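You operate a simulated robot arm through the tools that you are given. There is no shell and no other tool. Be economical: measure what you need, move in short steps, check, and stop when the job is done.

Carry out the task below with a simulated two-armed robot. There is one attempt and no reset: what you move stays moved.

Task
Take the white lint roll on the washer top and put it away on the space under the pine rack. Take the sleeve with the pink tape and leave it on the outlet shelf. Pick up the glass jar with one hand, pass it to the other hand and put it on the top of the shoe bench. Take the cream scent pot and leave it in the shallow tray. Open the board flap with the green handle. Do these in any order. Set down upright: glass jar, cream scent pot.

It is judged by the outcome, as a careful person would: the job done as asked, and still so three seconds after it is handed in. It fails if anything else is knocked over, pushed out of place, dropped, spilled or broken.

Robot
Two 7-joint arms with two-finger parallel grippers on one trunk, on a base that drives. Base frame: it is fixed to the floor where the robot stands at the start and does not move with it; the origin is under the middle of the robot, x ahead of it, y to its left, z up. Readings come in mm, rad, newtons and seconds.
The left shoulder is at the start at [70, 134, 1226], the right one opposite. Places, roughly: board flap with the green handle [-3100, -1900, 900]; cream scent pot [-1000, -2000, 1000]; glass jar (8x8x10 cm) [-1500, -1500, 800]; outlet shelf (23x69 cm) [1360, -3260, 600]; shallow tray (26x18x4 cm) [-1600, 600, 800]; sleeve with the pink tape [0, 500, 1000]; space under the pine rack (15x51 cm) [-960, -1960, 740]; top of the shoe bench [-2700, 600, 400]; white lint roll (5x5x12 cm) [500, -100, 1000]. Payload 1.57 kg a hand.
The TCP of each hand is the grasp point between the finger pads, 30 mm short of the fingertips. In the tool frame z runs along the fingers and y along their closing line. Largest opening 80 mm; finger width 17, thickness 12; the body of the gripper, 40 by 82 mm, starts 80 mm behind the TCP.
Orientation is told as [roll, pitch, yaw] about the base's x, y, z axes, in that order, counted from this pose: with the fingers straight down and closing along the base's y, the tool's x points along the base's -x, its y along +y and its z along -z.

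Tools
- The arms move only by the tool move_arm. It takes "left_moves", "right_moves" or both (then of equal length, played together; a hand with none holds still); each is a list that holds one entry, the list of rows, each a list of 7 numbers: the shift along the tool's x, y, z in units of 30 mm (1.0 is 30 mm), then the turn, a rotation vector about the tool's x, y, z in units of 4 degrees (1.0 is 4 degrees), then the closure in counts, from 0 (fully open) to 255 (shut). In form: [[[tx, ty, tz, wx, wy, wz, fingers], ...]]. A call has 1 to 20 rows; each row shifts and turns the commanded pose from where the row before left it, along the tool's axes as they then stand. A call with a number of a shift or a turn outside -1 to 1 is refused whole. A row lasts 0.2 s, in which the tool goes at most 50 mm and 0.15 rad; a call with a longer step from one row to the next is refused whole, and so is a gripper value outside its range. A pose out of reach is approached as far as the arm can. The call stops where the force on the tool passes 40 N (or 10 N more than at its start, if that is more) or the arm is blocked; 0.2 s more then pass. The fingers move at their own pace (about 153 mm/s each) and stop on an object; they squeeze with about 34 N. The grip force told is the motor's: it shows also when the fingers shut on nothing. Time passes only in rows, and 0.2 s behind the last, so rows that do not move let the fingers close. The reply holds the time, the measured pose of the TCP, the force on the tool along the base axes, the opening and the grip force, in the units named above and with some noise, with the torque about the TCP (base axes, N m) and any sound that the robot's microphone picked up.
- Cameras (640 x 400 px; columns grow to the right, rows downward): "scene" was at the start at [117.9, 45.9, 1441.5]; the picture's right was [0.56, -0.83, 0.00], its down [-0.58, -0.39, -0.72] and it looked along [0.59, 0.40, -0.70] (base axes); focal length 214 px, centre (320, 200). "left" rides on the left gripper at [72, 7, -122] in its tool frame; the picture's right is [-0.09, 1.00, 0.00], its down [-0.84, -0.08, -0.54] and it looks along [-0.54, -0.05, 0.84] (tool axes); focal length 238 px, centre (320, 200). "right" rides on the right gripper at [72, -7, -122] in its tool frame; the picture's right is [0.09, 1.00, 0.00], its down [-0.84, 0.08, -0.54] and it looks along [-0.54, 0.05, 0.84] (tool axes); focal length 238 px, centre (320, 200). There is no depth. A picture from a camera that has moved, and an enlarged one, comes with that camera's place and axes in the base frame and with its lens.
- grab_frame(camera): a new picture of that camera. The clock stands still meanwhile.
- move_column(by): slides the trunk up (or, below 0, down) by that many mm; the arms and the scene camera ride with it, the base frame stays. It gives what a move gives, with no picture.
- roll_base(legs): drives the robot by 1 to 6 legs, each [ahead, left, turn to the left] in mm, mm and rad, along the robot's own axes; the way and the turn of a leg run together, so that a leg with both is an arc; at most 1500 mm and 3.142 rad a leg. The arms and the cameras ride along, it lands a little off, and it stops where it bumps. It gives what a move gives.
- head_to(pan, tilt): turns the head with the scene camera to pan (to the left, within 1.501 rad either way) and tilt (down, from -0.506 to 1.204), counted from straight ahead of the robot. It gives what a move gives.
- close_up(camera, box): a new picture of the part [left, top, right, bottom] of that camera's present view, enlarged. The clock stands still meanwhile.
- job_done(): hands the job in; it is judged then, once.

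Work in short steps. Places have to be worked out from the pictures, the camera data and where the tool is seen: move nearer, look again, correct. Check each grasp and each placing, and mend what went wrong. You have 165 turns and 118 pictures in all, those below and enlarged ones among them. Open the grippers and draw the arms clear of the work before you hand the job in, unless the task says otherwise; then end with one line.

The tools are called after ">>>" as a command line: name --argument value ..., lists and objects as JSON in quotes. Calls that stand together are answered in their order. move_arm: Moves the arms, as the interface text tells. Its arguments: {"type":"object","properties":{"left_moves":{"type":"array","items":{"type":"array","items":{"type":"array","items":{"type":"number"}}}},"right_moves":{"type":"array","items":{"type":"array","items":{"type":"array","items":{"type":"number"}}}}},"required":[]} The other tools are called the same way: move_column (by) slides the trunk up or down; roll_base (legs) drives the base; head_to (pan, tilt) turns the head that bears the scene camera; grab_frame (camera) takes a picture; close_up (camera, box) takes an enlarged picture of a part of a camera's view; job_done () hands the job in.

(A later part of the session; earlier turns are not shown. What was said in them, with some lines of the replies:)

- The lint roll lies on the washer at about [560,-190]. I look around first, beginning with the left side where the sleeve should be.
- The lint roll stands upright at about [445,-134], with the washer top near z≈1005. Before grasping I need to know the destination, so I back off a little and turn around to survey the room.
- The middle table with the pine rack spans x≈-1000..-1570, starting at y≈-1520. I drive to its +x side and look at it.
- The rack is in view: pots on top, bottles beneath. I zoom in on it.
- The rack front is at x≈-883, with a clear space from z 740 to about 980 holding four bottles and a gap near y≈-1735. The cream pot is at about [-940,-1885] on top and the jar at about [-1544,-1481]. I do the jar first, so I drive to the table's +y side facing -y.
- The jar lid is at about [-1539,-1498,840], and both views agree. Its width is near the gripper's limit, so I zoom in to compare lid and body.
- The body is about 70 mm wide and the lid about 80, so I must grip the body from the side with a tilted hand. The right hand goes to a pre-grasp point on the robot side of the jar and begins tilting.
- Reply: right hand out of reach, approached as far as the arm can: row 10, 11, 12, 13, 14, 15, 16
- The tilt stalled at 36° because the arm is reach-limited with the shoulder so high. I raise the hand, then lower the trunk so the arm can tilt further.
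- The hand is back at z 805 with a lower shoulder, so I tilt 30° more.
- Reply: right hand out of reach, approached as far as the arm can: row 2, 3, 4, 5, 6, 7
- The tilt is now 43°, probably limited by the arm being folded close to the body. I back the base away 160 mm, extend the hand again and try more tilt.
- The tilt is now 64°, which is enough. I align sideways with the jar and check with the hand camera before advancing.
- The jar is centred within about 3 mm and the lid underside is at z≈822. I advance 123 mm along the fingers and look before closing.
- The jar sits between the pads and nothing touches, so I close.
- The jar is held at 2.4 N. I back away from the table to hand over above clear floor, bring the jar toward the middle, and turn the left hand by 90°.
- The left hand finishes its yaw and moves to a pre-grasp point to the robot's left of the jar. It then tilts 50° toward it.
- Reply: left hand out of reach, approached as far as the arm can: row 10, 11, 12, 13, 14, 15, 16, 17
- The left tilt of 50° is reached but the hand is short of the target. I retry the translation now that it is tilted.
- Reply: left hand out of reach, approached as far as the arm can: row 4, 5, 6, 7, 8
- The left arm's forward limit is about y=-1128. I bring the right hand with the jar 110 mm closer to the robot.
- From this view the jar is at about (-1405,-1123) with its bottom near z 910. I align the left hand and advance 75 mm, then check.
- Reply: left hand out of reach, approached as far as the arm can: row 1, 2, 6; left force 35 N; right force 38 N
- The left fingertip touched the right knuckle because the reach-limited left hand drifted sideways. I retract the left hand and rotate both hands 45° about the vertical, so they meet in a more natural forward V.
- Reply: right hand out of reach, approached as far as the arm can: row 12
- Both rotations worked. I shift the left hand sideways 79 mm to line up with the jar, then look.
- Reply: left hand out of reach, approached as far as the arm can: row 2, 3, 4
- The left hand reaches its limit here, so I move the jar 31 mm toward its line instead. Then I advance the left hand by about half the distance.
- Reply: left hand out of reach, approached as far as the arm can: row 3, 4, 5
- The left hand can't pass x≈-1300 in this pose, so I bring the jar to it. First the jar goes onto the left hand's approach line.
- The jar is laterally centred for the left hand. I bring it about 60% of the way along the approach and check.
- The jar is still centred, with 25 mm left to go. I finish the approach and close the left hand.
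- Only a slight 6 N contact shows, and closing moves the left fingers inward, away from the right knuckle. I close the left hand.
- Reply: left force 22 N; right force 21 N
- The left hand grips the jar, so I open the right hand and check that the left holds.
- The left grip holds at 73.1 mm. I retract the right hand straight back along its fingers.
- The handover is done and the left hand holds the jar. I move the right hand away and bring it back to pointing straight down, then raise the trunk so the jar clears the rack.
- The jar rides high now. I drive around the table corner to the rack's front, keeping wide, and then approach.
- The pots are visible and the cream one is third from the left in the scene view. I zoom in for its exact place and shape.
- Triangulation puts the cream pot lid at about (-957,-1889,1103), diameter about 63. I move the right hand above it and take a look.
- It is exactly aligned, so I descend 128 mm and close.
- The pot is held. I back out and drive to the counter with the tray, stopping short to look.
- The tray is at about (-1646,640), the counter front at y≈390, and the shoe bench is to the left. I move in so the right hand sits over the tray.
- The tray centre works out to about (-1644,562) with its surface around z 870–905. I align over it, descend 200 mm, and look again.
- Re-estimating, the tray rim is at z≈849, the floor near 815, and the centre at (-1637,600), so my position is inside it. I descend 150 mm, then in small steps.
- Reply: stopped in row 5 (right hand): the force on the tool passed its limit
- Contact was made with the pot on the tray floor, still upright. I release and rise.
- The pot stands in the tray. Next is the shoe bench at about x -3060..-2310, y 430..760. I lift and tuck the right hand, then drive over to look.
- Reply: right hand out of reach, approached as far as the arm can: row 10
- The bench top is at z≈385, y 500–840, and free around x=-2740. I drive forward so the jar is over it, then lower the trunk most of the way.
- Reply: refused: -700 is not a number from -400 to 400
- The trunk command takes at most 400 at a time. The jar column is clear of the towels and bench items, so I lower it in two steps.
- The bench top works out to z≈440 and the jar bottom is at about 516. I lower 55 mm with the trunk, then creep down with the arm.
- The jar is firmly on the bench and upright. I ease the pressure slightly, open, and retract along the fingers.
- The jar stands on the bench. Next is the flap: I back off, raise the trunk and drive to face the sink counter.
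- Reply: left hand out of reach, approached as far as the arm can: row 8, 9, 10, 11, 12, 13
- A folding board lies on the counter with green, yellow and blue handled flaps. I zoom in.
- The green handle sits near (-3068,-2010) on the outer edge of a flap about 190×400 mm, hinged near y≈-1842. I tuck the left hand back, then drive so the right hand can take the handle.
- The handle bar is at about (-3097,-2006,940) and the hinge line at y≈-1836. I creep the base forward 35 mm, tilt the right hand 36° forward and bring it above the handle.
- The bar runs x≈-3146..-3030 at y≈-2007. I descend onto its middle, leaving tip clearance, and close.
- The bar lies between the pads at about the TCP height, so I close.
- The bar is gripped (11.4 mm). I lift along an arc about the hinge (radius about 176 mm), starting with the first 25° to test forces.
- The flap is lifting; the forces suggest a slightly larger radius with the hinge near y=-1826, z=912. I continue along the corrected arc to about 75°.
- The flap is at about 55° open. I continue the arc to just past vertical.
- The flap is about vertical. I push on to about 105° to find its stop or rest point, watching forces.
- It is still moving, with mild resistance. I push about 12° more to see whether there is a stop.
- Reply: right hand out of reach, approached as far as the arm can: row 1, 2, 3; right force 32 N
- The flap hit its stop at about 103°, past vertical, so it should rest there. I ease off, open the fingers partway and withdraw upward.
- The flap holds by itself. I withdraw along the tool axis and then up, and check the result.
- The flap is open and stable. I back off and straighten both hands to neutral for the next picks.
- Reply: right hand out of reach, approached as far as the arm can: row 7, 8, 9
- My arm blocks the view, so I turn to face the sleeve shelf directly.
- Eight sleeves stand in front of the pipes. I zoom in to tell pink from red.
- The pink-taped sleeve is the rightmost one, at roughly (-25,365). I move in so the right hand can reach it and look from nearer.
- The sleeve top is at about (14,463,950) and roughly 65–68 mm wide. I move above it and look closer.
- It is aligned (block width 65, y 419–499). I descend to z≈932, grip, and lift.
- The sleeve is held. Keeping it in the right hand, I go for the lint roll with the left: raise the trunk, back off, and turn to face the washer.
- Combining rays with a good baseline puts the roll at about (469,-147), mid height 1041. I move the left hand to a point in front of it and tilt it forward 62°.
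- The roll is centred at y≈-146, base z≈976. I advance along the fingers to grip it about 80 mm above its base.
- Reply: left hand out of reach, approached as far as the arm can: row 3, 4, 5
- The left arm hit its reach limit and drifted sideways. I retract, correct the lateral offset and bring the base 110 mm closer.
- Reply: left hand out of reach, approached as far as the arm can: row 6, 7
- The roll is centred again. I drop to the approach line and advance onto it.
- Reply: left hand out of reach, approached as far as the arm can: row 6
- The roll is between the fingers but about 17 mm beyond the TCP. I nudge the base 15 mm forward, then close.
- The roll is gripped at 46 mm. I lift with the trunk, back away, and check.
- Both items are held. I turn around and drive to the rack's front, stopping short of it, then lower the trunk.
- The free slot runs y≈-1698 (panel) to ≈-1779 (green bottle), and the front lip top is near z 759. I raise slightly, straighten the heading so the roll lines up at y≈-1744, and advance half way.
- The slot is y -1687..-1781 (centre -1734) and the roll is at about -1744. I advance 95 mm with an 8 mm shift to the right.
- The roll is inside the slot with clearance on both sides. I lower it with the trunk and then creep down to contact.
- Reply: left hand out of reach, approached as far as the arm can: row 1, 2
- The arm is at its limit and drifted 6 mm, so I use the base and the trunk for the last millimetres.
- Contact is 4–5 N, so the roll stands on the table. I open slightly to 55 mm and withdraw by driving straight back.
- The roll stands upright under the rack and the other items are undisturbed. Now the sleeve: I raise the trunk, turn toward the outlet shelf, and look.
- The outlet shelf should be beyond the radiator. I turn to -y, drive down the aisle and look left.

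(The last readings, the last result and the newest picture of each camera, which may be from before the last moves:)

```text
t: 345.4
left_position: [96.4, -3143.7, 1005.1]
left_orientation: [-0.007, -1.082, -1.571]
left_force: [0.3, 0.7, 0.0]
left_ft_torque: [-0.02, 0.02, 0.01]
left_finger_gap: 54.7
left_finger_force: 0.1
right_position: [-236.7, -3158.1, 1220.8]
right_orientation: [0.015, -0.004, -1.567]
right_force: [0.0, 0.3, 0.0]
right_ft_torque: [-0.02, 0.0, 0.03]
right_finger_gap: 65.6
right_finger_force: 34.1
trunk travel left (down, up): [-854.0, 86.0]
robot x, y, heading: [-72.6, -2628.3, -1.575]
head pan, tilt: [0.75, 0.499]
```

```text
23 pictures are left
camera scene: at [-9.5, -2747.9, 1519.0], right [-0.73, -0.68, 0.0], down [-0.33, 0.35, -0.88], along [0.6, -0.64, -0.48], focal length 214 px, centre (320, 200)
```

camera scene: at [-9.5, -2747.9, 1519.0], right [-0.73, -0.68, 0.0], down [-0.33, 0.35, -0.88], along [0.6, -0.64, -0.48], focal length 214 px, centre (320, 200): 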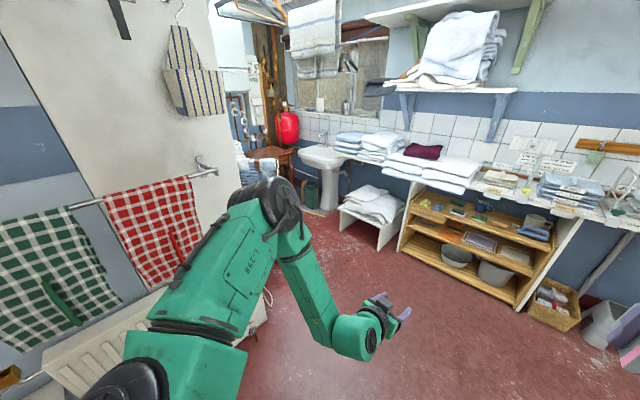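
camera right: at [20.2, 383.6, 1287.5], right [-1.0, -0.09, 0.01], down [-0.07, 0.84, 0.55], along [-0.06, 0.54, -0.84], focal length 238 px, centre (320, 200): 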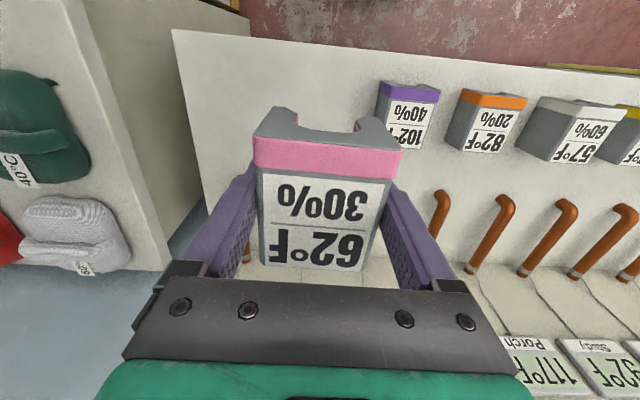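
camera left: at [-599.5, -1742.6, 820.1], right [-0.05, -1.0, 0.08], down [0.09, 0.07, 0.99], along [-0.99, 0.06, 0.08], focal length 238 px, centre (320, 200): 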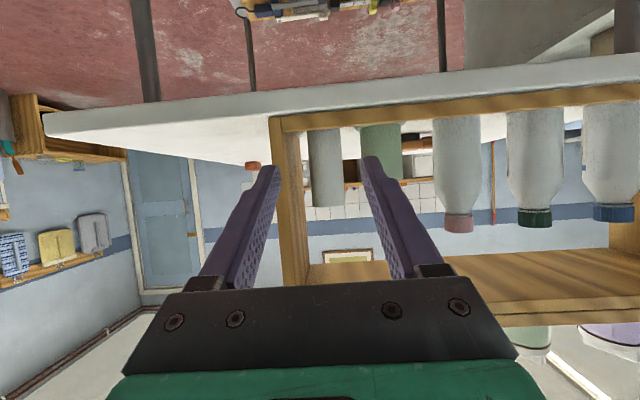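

The target spot is behind the white partition. I drive further and turn to face +x.

>>> roll_base --legs '[[750, 0, 0], [0, 0, 1.57]]'

>>> head_to --pan 0.0 --tilt 0.5

>>> grab_frame --camera "scene"

```text
t: 353.2
left_position: [442.9, -3220.9, 1005.9]
left_orientation: [-0.003, -1.082, -0.016]
left_force: [-0.4, 0.0, 0.8]
left_ft_torque: [0.02, -0.01, 0.01]
left_finger_gap: 55.1
left_finger_force: 0.1
right_position: [451.2, -3555.0, 1220.4]
right_orientation: [0.013, -0.002, -0.013]
right_force: [0.9, 0.4, -0.1]
right_ft_torque: [0.02, 0.06, -0.02]
right_finger_gap: 65.4
right_finger_force: 33.4
trunk travel left (down, up): [-854.0, 86.0]
robot x, y, heading: [-72.9, -3379.4, -0.01]
head pan, tilt: [0.75, 0.499]
```

```text
t: 354.4
left_position: [443.6, -3220.8, 1006.0]
left_orientation: [-0.007, -1.082, -0.015]
left_force: [1.1, -0.1, 0.3]
left_ft_torque: [-0.01, 0.01, 0.02]
left_finger_gap: 55.1
left_finger_force: 0.1
right_position: [450.6, -3553.0, 1220.0]
right_orientation: [0.015, -0.004, -0.012]
right_force: [0.2, 0.6, -1.0]
right_ft_torque: [-0.01, 0.02, -0.01]
right_finger_gap: 65.6
right_finger_force: 33.7
trunk travel left (down, up): [-854.0, 86.0]
robot x, y, heading: [-73.9, -3377.8, -0.011]
head pan, tilt: [0.0, 0.499]
```

```text
22 pictures are left
camera scene: at [67.0, -3383.0, 1519.0], right [-0.01, -1.0, 0.0], down [-0.48, 0.01, -0.88], along [0.88, -0.01, -0.48], focal length 214 px, centre (320, 200)
```

scene: 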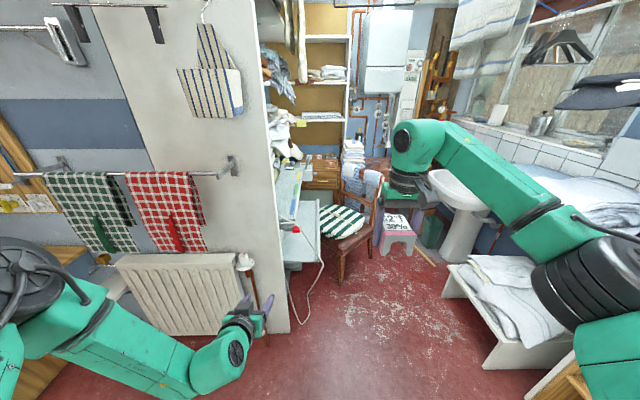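

The given spot projects near (302,226), next to the chair. I zoom in there.

>>> close_up --camera "scene" --box '[230, 120, 430, 290]'

```text
2.35 times, centred on (330, 205) of scene
camera zoom: at [67.0, -3383.0, 1519.0], right [-0.01, -1.0, 0.0], down [-0.48, 0.01, -0.88], along [0.88, -0.01, -0.48], focal length 505 px, centre (296, 188)
```

zoom: 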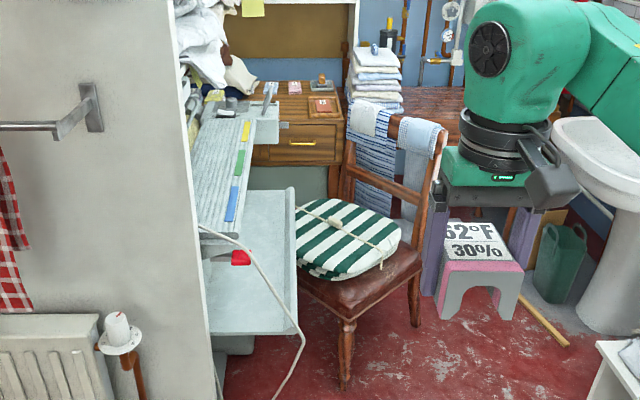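

The outlet shelf is the pale tray below the rotary iron, spanning x≈992..1736 and y≈-3400..-3170 at z≈600. I'll approach it facing +y from the open side, away from the partition and chair.

>>> roll_base --legs '[[0, -480, 0], [375, 0, 0], [0, 0, 1.581], [0, -480, 0]]'

>>> head_to --pan -0.3 --tilt 0.75

>>> grab_frame --camera "scene"

>>> grab_frame --camera "right"

```text
t: 365.5
left_position: [608.6, -3347.9, 1004.8]
left_orientation: [-0.008, -1.081, 1.57]
left_force: [-0.2, 0.1, 0.5]
left_ft_torque: [0.04, 0.0, -0.01]
left_finger_gap: 55.0
left_finger_force: 0.1
right_position: [941.7, -3336.3, 1221.9]
right_orientation: [0.012, -0.002, 1.573]
right_force: [-0.9, -0.4, 0.5]
right_ft_torque: [-0.01, -0.03, -0.02]
right_finger_gap: 65.6
right_finger_force: 34.0
trunk travel left (down, up): [-854.0, 86.0]
robot x, y, heading: [779.3, -3863.3, 1.569]
head pan, tilt: [0.0, 0.499]
```

```text
t: 366.3
left_position: [610.2, -3347.9, 1004.7]
left_orientation: [-0.005, -1.082, 1.568]
left_force: [0.4, 0.0, -0.2]
left_ft_torque: [0.03, 0.03, 0.04]
left_finger_gap: 55.0
left_finger_force: 0.2
right_position: [943.4, -3335.5, 1220.0]
right_orientation: [0.014, -0.003, 1.571]
right_force: [-0.4, -0.4, 0.5]
right_ft_torque: [0.0, 0.03, -0.01]
right_finger_gap: 65.5
right_finger_force: 34.0
trunk travel left (down, up): [-854.0, 86.0]
robot x, y, heading: [777.8, -3863.3, 1.569]
head pan, tilt: [-0.3, 0.75]
```

```text
20 pictures are left
camera scene: at [802.2, -3733.3, 1497.1], right [0.96, -0.3, 0.0], down [-0.2, -0.65, -0.73], along [0.22, 0.7, -0.68], focal length 214 px, centre (320, 200)
```

scene: 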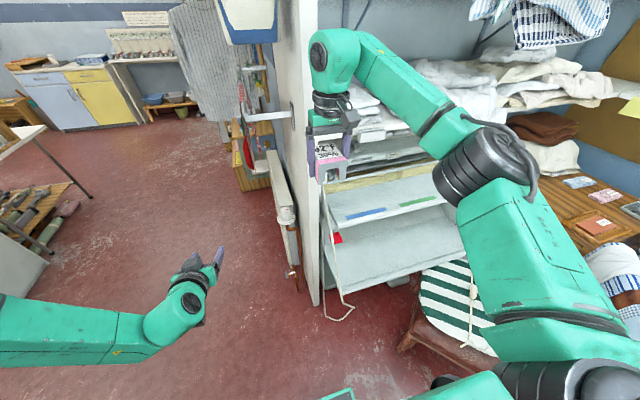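

```text
19 pictures are left
camera right: at [953.2, -3408.6, 1341.1], right [-1.0, -0.09, 0.01], down [-0.07, 0.84, 0.55], along [-0.06, 0.54, -0.84], focal length 238 px, centre (320, 200)
```

right: 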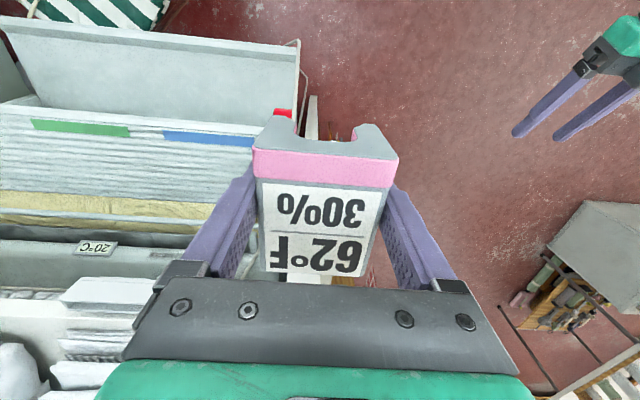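

The shelf is in full view. I zoom once to check it is flat and free.

>>> close_up --camera "scene" --box '[300, 150, 500, 310]'

```text
2.50 times, centred on (400, 230) of scene
camera zoom: at [802.2, -3733.3, 1497.1], right [0.96, -0.3, 0.0], down [-0.2, -0.65, -0.73], along [0.22, 0.7, -0.68], focal length 536 px, centre (120, 125)
```

zoom: 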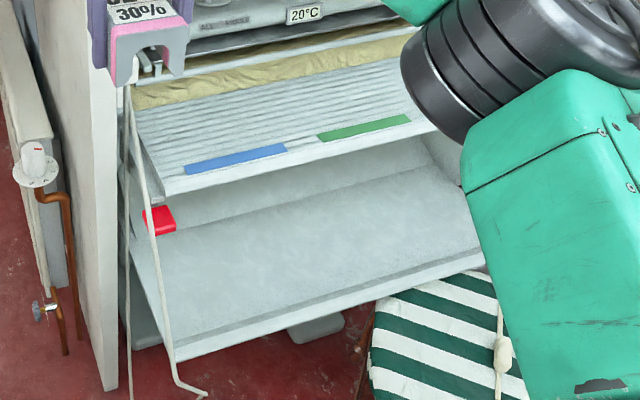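

The shelf is flat and empty apart from a cable on its left edge, so I aim for (1150,-3302). I strafe right, lower the trunk, and position above it.

>>> roll_base --legs '[[0, -165, 0]]'

>>> move_column --by -300

>>> move_arm --right_moves '[[[-0.28, -0.35, 0.5, 0, 0, 0, 255], [-0.28, -0.35, 0.5, 0, 0, 0, 255], [-0.28, -0.35, 0.5, 0, 0, 0, 255], [-0.28, -0.35, 0.5, 0, 0, 0, 255], [0, 0, 0.8, 0, 0, 0, 255], [0, 0, 0.8, 0, 0, 0, 255], [0, 0, 0.8, 0, 0, 0, 255]]]'

>>> grab_frame --camera "right"

>>> grab_frame --camera "scene"

```text
t: 367.7
left_position: [773.8, -3347.8, 1004.7]
left_orientation: [-0.013, -1.081, 1.575]
left_force: [0.5, 0.4, -0.4]
left_ft_torque: [-0.02, 0.02, -0.01]
left_finger_gap: 54.9
left_finger_force: 0.1
right_position: [1106.5, -3335.3, 1221.2]
right_orientation: [0.009, -0.004, 1.573]
right_force: [0.2, -0.1, -0.1]
right_ft_torque: [-0.02, -0.01, 0.02]
right_finger_gap: 65.6
right_finger_force: 34.3
trunk travel left (down, up): [-854.0, 86.0]
robot x, y, heading: [943.7, -3861.3, 1.57]
head pan, tilt: [-0.3, 0.75]
```

```text
t: 370.7
left_position: [775.7, -3348.2, 705.6]
left_orientation: [-0.008, -1.082, 1.569]
left_force: [-0.6, 0.0, -0.3]
left_ft_torque: [-0.01, -0.02, -0.04]
left_finger_gap: 54.8
left_finger_force: 0.1
right_position: [1108.7, -3335.4, 921.0]
right_orientation: [0.016, -0.002, 1.575]
right_force: [-0.2, 0.5, 0.0]
right_ft_torque: [0.02, 0.02, 0.02]
right_finger_gap: 65.6
right_finger_force: 34.4
trunk travel left (down, up): [-554.0, 386.0]
robot x, y, heading: [945.3, -3862.1, 1.572]
head pan, tilt: [-0.3, 0.75]
```

```text
t: 372.3
left_position: [774.8, -3348.0, 706.2]
left_orientation: [-0.007, -1.084, 1.572]
left_force: [0.4, 0.1, -1.1]
left_ft_torque: [0.0, 0.0, 0.01]
left_finger_gap: 55.0
left_finger_force: 0.1
right_position: [1148.1, -3296.7, 808.9]
right_orientation: [0.023, -0.03, 1.573]
right_force: [-0.9, 0.8, 4.4]
right_ft_torque: [-0.08, -0.03, -0.02]
right_finger_gap: 65.4
right_finger_force: 33.8
trunk travel left (down, up): [-554.0, 386.0]
robot x, y, heading: [943.0, -3865.6, 1.567]
head pan, tilt: [-0.3, 0.75]
stopped in row 7 (right hand): the force on the tool passed its limit (the readings are from after the stop); the commanded pose is now the measured one
```

```text
17 pictures are left
camera right: at [1158.1, -3372.9, 927.7], right [-1.0, -0.1, 0.02], down [-0.07, 0.82, 0.57], along [-0.07, 0.56, -0.82], focal length 238 px, centre (320, 200)
```

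right: 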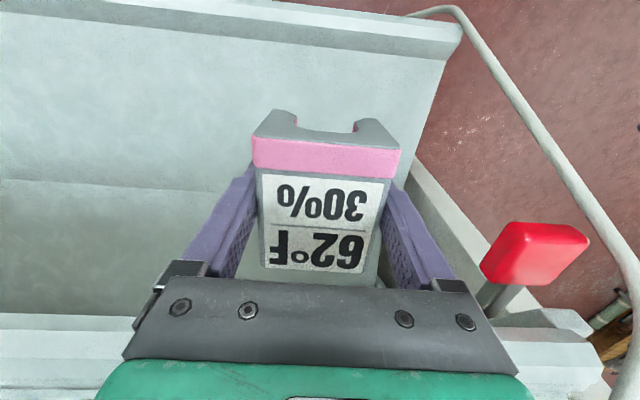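

```text
16 pictures are left
camera scene: at [968.2, -3734.2, 1197.2], right [0.96, -0.29, 0.0], down [-0.2, -0.65, -0.73], along [0.22, 0.7, -0.68], focal length 214 px, centre (320, 200)
```

scene: 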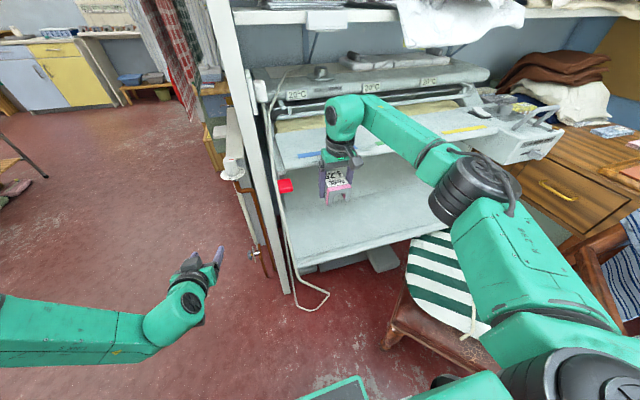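

Contact came from the gripper palm touching the feed board above the shelf, whose edge is near y≈-3283, z≈890. I lift off, shift to y≈-3350, tilt the hand slightly so the wrist leans away, and check.

>>> move_arm --right_moves '[[[0, 0, -0.5, 0, 0, 0, 255], [0, 0, -1, 0, 0, 0, 255], [0, 0, -1, 0, 0, 0, 255], [0.9, 0, 0, 0, 0, 0, 255], [0.9, 0, 0, 0, 0, 0, 255], [0, 0, 0, 0, -1, 0, 255], [0, 0, 0, 0, -1, 0, 255]]]'

>>> grab_frame --camera "right"

>>> close_up --camera "scene" --box '[240, 60, 500, 280]'

```text
t: 373.9
left_position: [776.0, -3346.8, 706.1]
left_orientation: [-0.005, -1.083, 1.567]
left_force: [0.5, -0.3, 0.3]
left_ft_torque: [0.03, -0.04, -0.02]
left_finger_gap: 54.9
left_finger_force: 0.0
right_position: [1149.7, -3352.6, 878.1]
right_orientation: [0.025, -0.167, 1.571]
right_force: [1.0, -0.1, -0.8]
right_ft_torque: [0.0, -0.02, -0.01]
right_finger_gap: 65.1
right_finger_force: 34.3
trunk travel left (down, up): [-554.0, 386.0]
robot x, y, heading: [944.4, -3862.7, 1.569]
head pan, tilt: [-0.3, 0.75]
```

```text
15 pictures are left
camera right: at [1159.9, -3444.3, 986.6], right [-1.0, -0.09, 0.01], down [-0.06, 0.74, 0.67], along [-0.07, 0.67, -0.74], focal length 238 px, centre (320, 200)
```

right: 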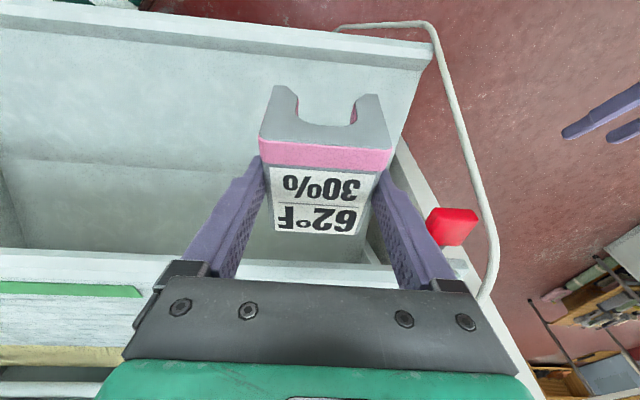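

```text
1.82 times, centred on (370, 170) of scene
camera zoom: at [968.7, -3732.8, 1197.0], right [0.96, -0.29, 0.0], down [-0.2, -0.65, -0.73], along [0.21, 0.7, -0.68], focal length 390 px, centre (229, 254)
```

zoom: 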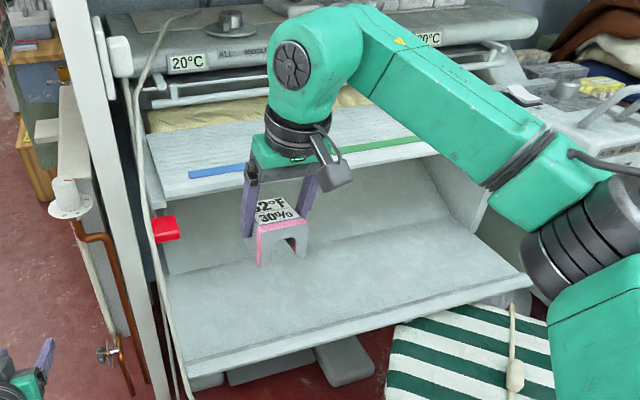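

There's now about 50 mm of wrist clearance. I reduce the tilt, shift 15 mm inward onto the flat part, and descend 200 mm.

>>> move_arm --right_moves '[[[-0.5, 0, 0, 0, 0.8, 0, 255], [0.105, 0, 0.95, 0, 0, 0, 255], [0.105, 0, 0.95, 0, 0, 0, 255], [0.105, 0, 0.95, 0, 0, 0, 255], [0.105, 0, 0.95, 0, 0, 0, 255], [0.105, 0, 0.95, 0, 0, 0, 255], [0.105, 0, 0.95, 0, 0, 0, 255], [0.105, 0, 0.95, 0, 0, 0, 255]]]'

>>> grab_frame --camera "right"

>>> close_up --camera "scene" --box '[240, 60, 500, 280]'

```text
t: 375.7
left_position: [776.8, -3347.3, 704.8]
left_orientation: [-0.005, -1.083, 1.57]
left_force: [0.4, -0.6, 0.4]
left_ft_torque: [0.01, -0.02, 0.0]
left_finger_gap: 54.7
left_finger_force: 0.0
right_position: [1145.0, -3337.1, 679.5]
right_orientation: [0.022, -0.107, 1.57]
right_force: [-0.4, 0.2, -0.9]
right_ft_torque: [0.03, 0.01, 0.0]
right_finger_gap: 65.1
right_finger_force: 34.3
trunk travel left (down, up): [-554.0, 386.0]
robot x, y, heading: [943.9, -3860.7, 1.575]
head pan, tilt: [-0.3, 0.75]
```

```text
13 pictures are left
camera right: at [1155.5, -3422.3, 791.9], right [-1.0, -0.09, 0.01], down [-0.07, 0.77, 0.63], along [-0.07, 0.63, -0.78], focal length 238 px, centre (320, 200)
```

right: 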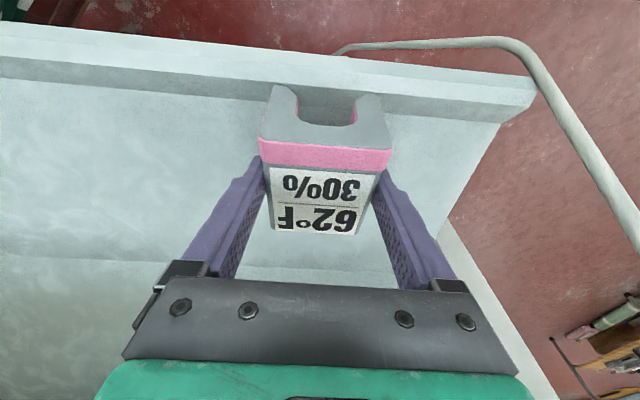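

```text
1.82 times, centred on (370, 170) of scene
camera zoom: at [968.5, -3732.2, 1197.0], right [0.96, -0.29, 0.0], down [-0.2, -0.65, -0.73], along [0.22, 0.7, -0.68], focal length 390 px, centre (229, 254)
```

zoom: 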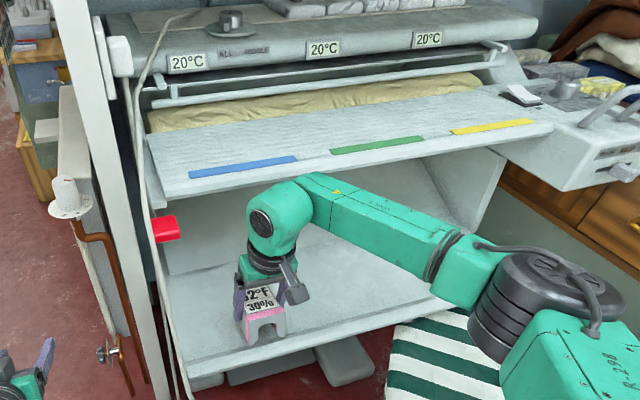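

The shelf has a raised front rim whose inner edge is near y≈-3362, and the sleeve's near end is still over it. I tilt 8° more to keep clear of the feed board, shift 19 mm inward, and creep down.

>>> move_arm --right_moves '[[[0, 0, 0, 0, -1, 0, 255], [-0.3, 0, 0, 0, -1, 0, 255], [-0.35, 0, 0, 0, 0, 0, 255], [0.049, 0, 0.194, 0, 0, 0, 255], [0.049, 0, 0.194, 0, 0, 0, 255], [0.049, 0, 0.194, 0, 0, 0, 255], [0.049, 0, 0.194, 0, 0, 0, 255]]]'

>>> grab_frame --camera "right"

```text
t: 377.3
left_position: [775.0, -3347.2, 705.9]
left_orientation: [-0.004, -1.083, 1.569]
left_force: [-0.7, -0.1, -0.2]
left_ft_torque: [0.0, 0.0, -0.03]
left_finger_gap: 54.7
left_finger_force: 0.0
right_position: [1144.9, -3318.9, 661.2]
right_orientation: [0.023, -0.251, 1.568]
right_force: [-0.2, 0.2, 0.6]
right_ft_torque: [0.07, -0.07, 0.01]
right_finger_gap: 65.1
right_finger_force: 34.4
trunk travel left (down, up): [-554.0, 386.0]
robot x, y, heading: [946.6, -3860.3, 1.574]
head pan, tilt: [-0.3, 0.75]
```

```text
11 pictures are left
camera right: at [1154.4, -3418.8, 760.9], right [-1.0, -0.09, 0.0], down [-0.06, 0.68, 0.73], along [-0.07, 0.73, -0.68], focal length 238 px, centre (320, 200)
```

right: 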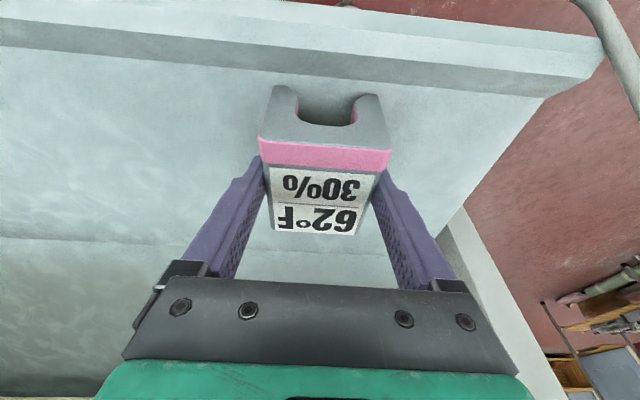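

The near end is just inside the rim. I keep creeping down, with a few millimetres inward for margin, until contact levels the sleeve.

>>> move_arm --right_moves '[[[-0.1, 0, 0.13, 0, 0, 0, 255], [-0.06, 0, 0.15, 0, 0, 0, 255], [0.033, 0, 0.13, 0, 0, 0, 255], [0.033, 0, 0.13, 0, 0, 0, 255], [0.033, 0, 0.13, 0, 0, 0, 255], [0.033, 0, 0.13, 0, 0, 0, 255]]]'

>>> grab_frame --camera "right"

```text
t: 378.7
left_position: [774.4, -3350.8, 707.8]
left_orientation: [-0.009, -1.086, 1.576]
left_force: [-0.1, 0.5, -0.4]
left_ft_torque: [0.01, -0.02, 0.01]
left_finger_gap: 55.1
left_finger_force: 0.1
right_position: [1143.5, -3314.2, 643.1]
right_orientation: [0.022, -0.255, 1.567]
right_force: [-3.1, -1.9, 30.4]
right_ft_torque: [-0.15, -0.73, -0.04]
right_finger_gap: 65.6
right_finger_force: 34.3
trunk travel left (down, up): [-554.0, 386.0]
robot x, y, heading: [947.9, -3859.8, 1.573]
head pan, tilt: [-0.3, 0.75]
```

```text
10 pictures are left
camera right: at [1152.9, -3414.7, 741.6], right [-1.0, -0.09, 0.0], down [-0.06, 0.67, 0.74], along [-0.07, 0.73, -0.68], focal length 238 px, centre (320, 200)
```

right: 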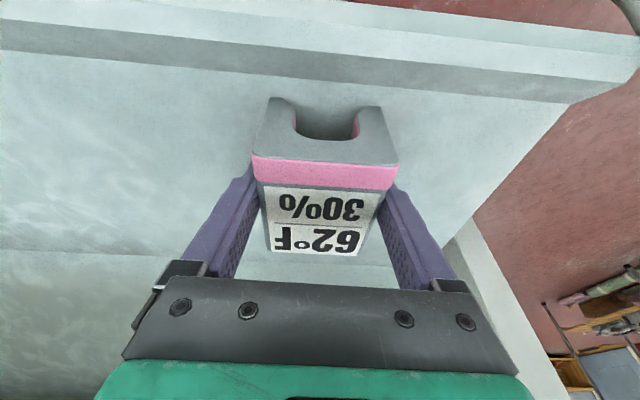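

The sleeve has levelled on the shelf (30 N contact). I ease off, open, and withdraw along the tool axis, which leads away from the feed board.

>>> move_arm --right_moves '[[[-0.02, 0, -0.1, 0, 0, 0, 255], [0, 0, 0, 0, 0, 0, 120], [0, 0, 0, 0, 0, 0, 0], [0, 0, 0, 0, 0, 0, 0], [0, 0, -0.5, 0, 0, 0, 0], [0, 0, -0.9, 0, 0, 0, 0], [0, 0, -1, 0, 0, 0, 0], [0, 0, -1, 0, 0, 0, 0], [0, 0, -1, 0, 0, 0, 0], [0, 0, -1, 0, 0, 0, 0], [0, 0, -1, 0, 0, 0, 0], [0, 0, -1, 0, 0, 0, 0], [0, 0, -1, 0, 0, 0, 0]]]'

>>> close_up --camera "scene" --box '[240, 60, 500, 280]'

```text
t: 381.5
left_position: [776.0, -3347.7, 705.6]
left_orientation: [-0.006, -1.082, 1.569]
left_force: [0.1, 0.4, -0.1]
left_ft_torque: [0.0, 0.01, 0.02]
left_finger_gap: 54.9
left_finger_force: 0.0
right_position: [1150.3, -3374.7, 886.5]
right_orientation: [0.021, -0.248, 1.567]
right_force: [0.6, -0.5, 0.4]
right_ft_torque: [0.03, -0.01, -0.01]
right_finger_gap: 80.2
right_finger_force: 0.1
trunk travel left (down, up): [-554.0, 386.0]
robot x, y, heading: [944.3, -3861.7, 1.568]
head pan, tilt: [-0.3, 0.75]
```

```text
1.82 times, centred on (370, 170) of scene
camera zoom: at [968.1, -3733.2, 1197.1], right [0.96, -0.29, 0.0], down [-0.2, -0.65, -0.73], along [0.22, 0.7, -0.68], focal length 390 px, centre (229, 254)
```

zoom: 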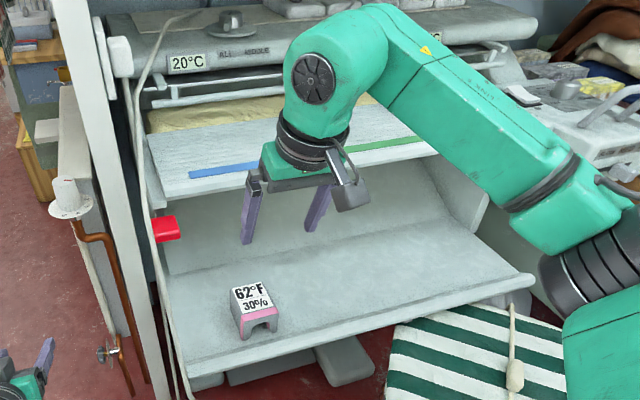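

The sleeve sits level on the outlet shelf. I draw clear with a small base retreat and open the left hand.

>>> roll_base --legs '[[-130, 0, 0]]'

>>> move_arm --left_moves '[[[0, 0, 0, 0, 0, 0, 0], [0, 0, 0, 0, 0, 0, 0]]]'

>>> head_to --pan 1.3 --tilt 0.25

>>> grab_frame --camera "scene"

```text
t: 382.8
left_position: [776.4, -3479.8, 706.1]
left_orientation: [-0.005, -1.081, 1.569]
left_force: [0.2, -1.1, 0.0]
left_ft_torque: [0.0, 0.02, 0.0]
left_finger_gap: 54.9
left_finger_force: 0.0
right_position: [1149.6, -3507.2, 885.9]
right_orientation: [0.022, -0.25, 1.567]
right_force: [-0.6, 0.6, 0.3]
right_ft_torque: [0.01, -0.01, 0.0]
right_finger_gap: 79.9
right_finger_force: 0.0
trunk travel left (down, up): [-554.0, 386.0]
robot x, y, heading: [943.2, -3998.3, 1.572]
head pan, tilt: [-0.3, 0.75]
```

```text
t: 383.4
left_position: [775.6, -3479.8, 705.9]
left_orientation: [-0.006, -1.082, 1.568]
left_force: [0.1, -0.2, -0.3]
left_ft_torque: [0.02, -0.04, 0.02]
left_finger_gap: 80.0
left_finger_force: 0.0
right_position: [1150.0, -3507.0, 886.0]
right_orientation: [0.023, -0.248, 1.566]
right_force: [0.1, 0.1, -0.2]
right_ft_torque: [0.01, 0.0, 0.01]
right_finger_gap: 80.2
right_finger_force: 0.1
trunk travel left (down, up): [-554.0, 386.0]
robot x, y, heading: [942.2, -3997.4, 1.573]
head pan, tilt: [-0.3, 0.75]
```

```text
t: 385.1
left_position: [775.4, -3479.4, 705.5]
left_orientation: [-0.007, -1.081, 1.569]
left_force: [-0.6, 0.4, 0.2]
left_ft_torque: [0.02, 0.02, 0.02]
left_finger_gap: 80.0
left_finger_force: 0.0
right_position: [1150.0, -3507.3, 885.7]
right_orientation: [0.022, -0.248, 1.568]
right_force: [-1.3, -0.2, 0.5]
right_ft_torque: [0.05, 0.0, -0.01]
right_finger_gap: 80.1
right_finger_force: 0.0
trunk travel left (down, up): [-554.0, 386.0]
robot x, y, heading: [939.6, -3995.3, 1.566]
head pan, tilt: [1.3, 0.25]
```

```text
8 pictures are left
camera scene: at [854.1, -3919.5, 1242.1], right [0.27, 0.96, 0.0], down [0.24, -0.07, -0.97], along [-0.93, 0.26, -0.25], focal length 214 px, centre (320, 200)
```

scene: 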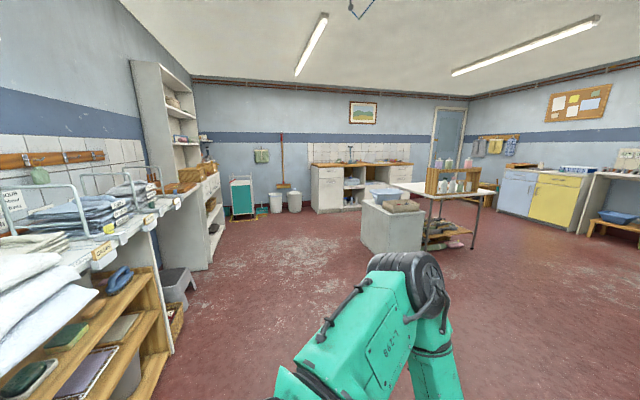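

A zoom across the room checks that the flap, the rack items and the jar are still as I left them.

>>> close_up --camera "scene" --box '[310, 130, 510, 230]'

```text
3.20 times, centred on (410, 180) of scene
camera zoom: at [854.1, -3919.5, 1242.1], right [0.27, 0.96, 0.0], down [0.24, -0.07, -0.97], along [-0.93, 0.26, -0.25], focal length 686 px, centre (32, 264)
```

zoom: 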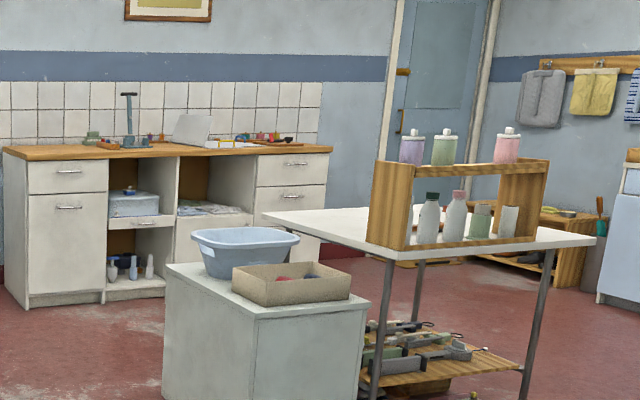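

The flap is still up, the roll stands under the rack, and nothing else I can see has moved. I hand in.

>>> job_done

```text
The job is handed in.
```

All five tasks are done: the lint roll is under the pine rack, the pink-taped sleeve on the outlet shelf, the glass jar (passed right hand to left) upright on the shoe bench, the cream scent pot upright in the tray, and the green-handled flap open. While setting the sleeve down, the right gripper briefly pressed on the edge of the feed board above the outlet shelf until the force limit stopped it; I saw no change there afterwards. My last look across the room did not show the jar or the tray, so those two were only checked when I placed them.
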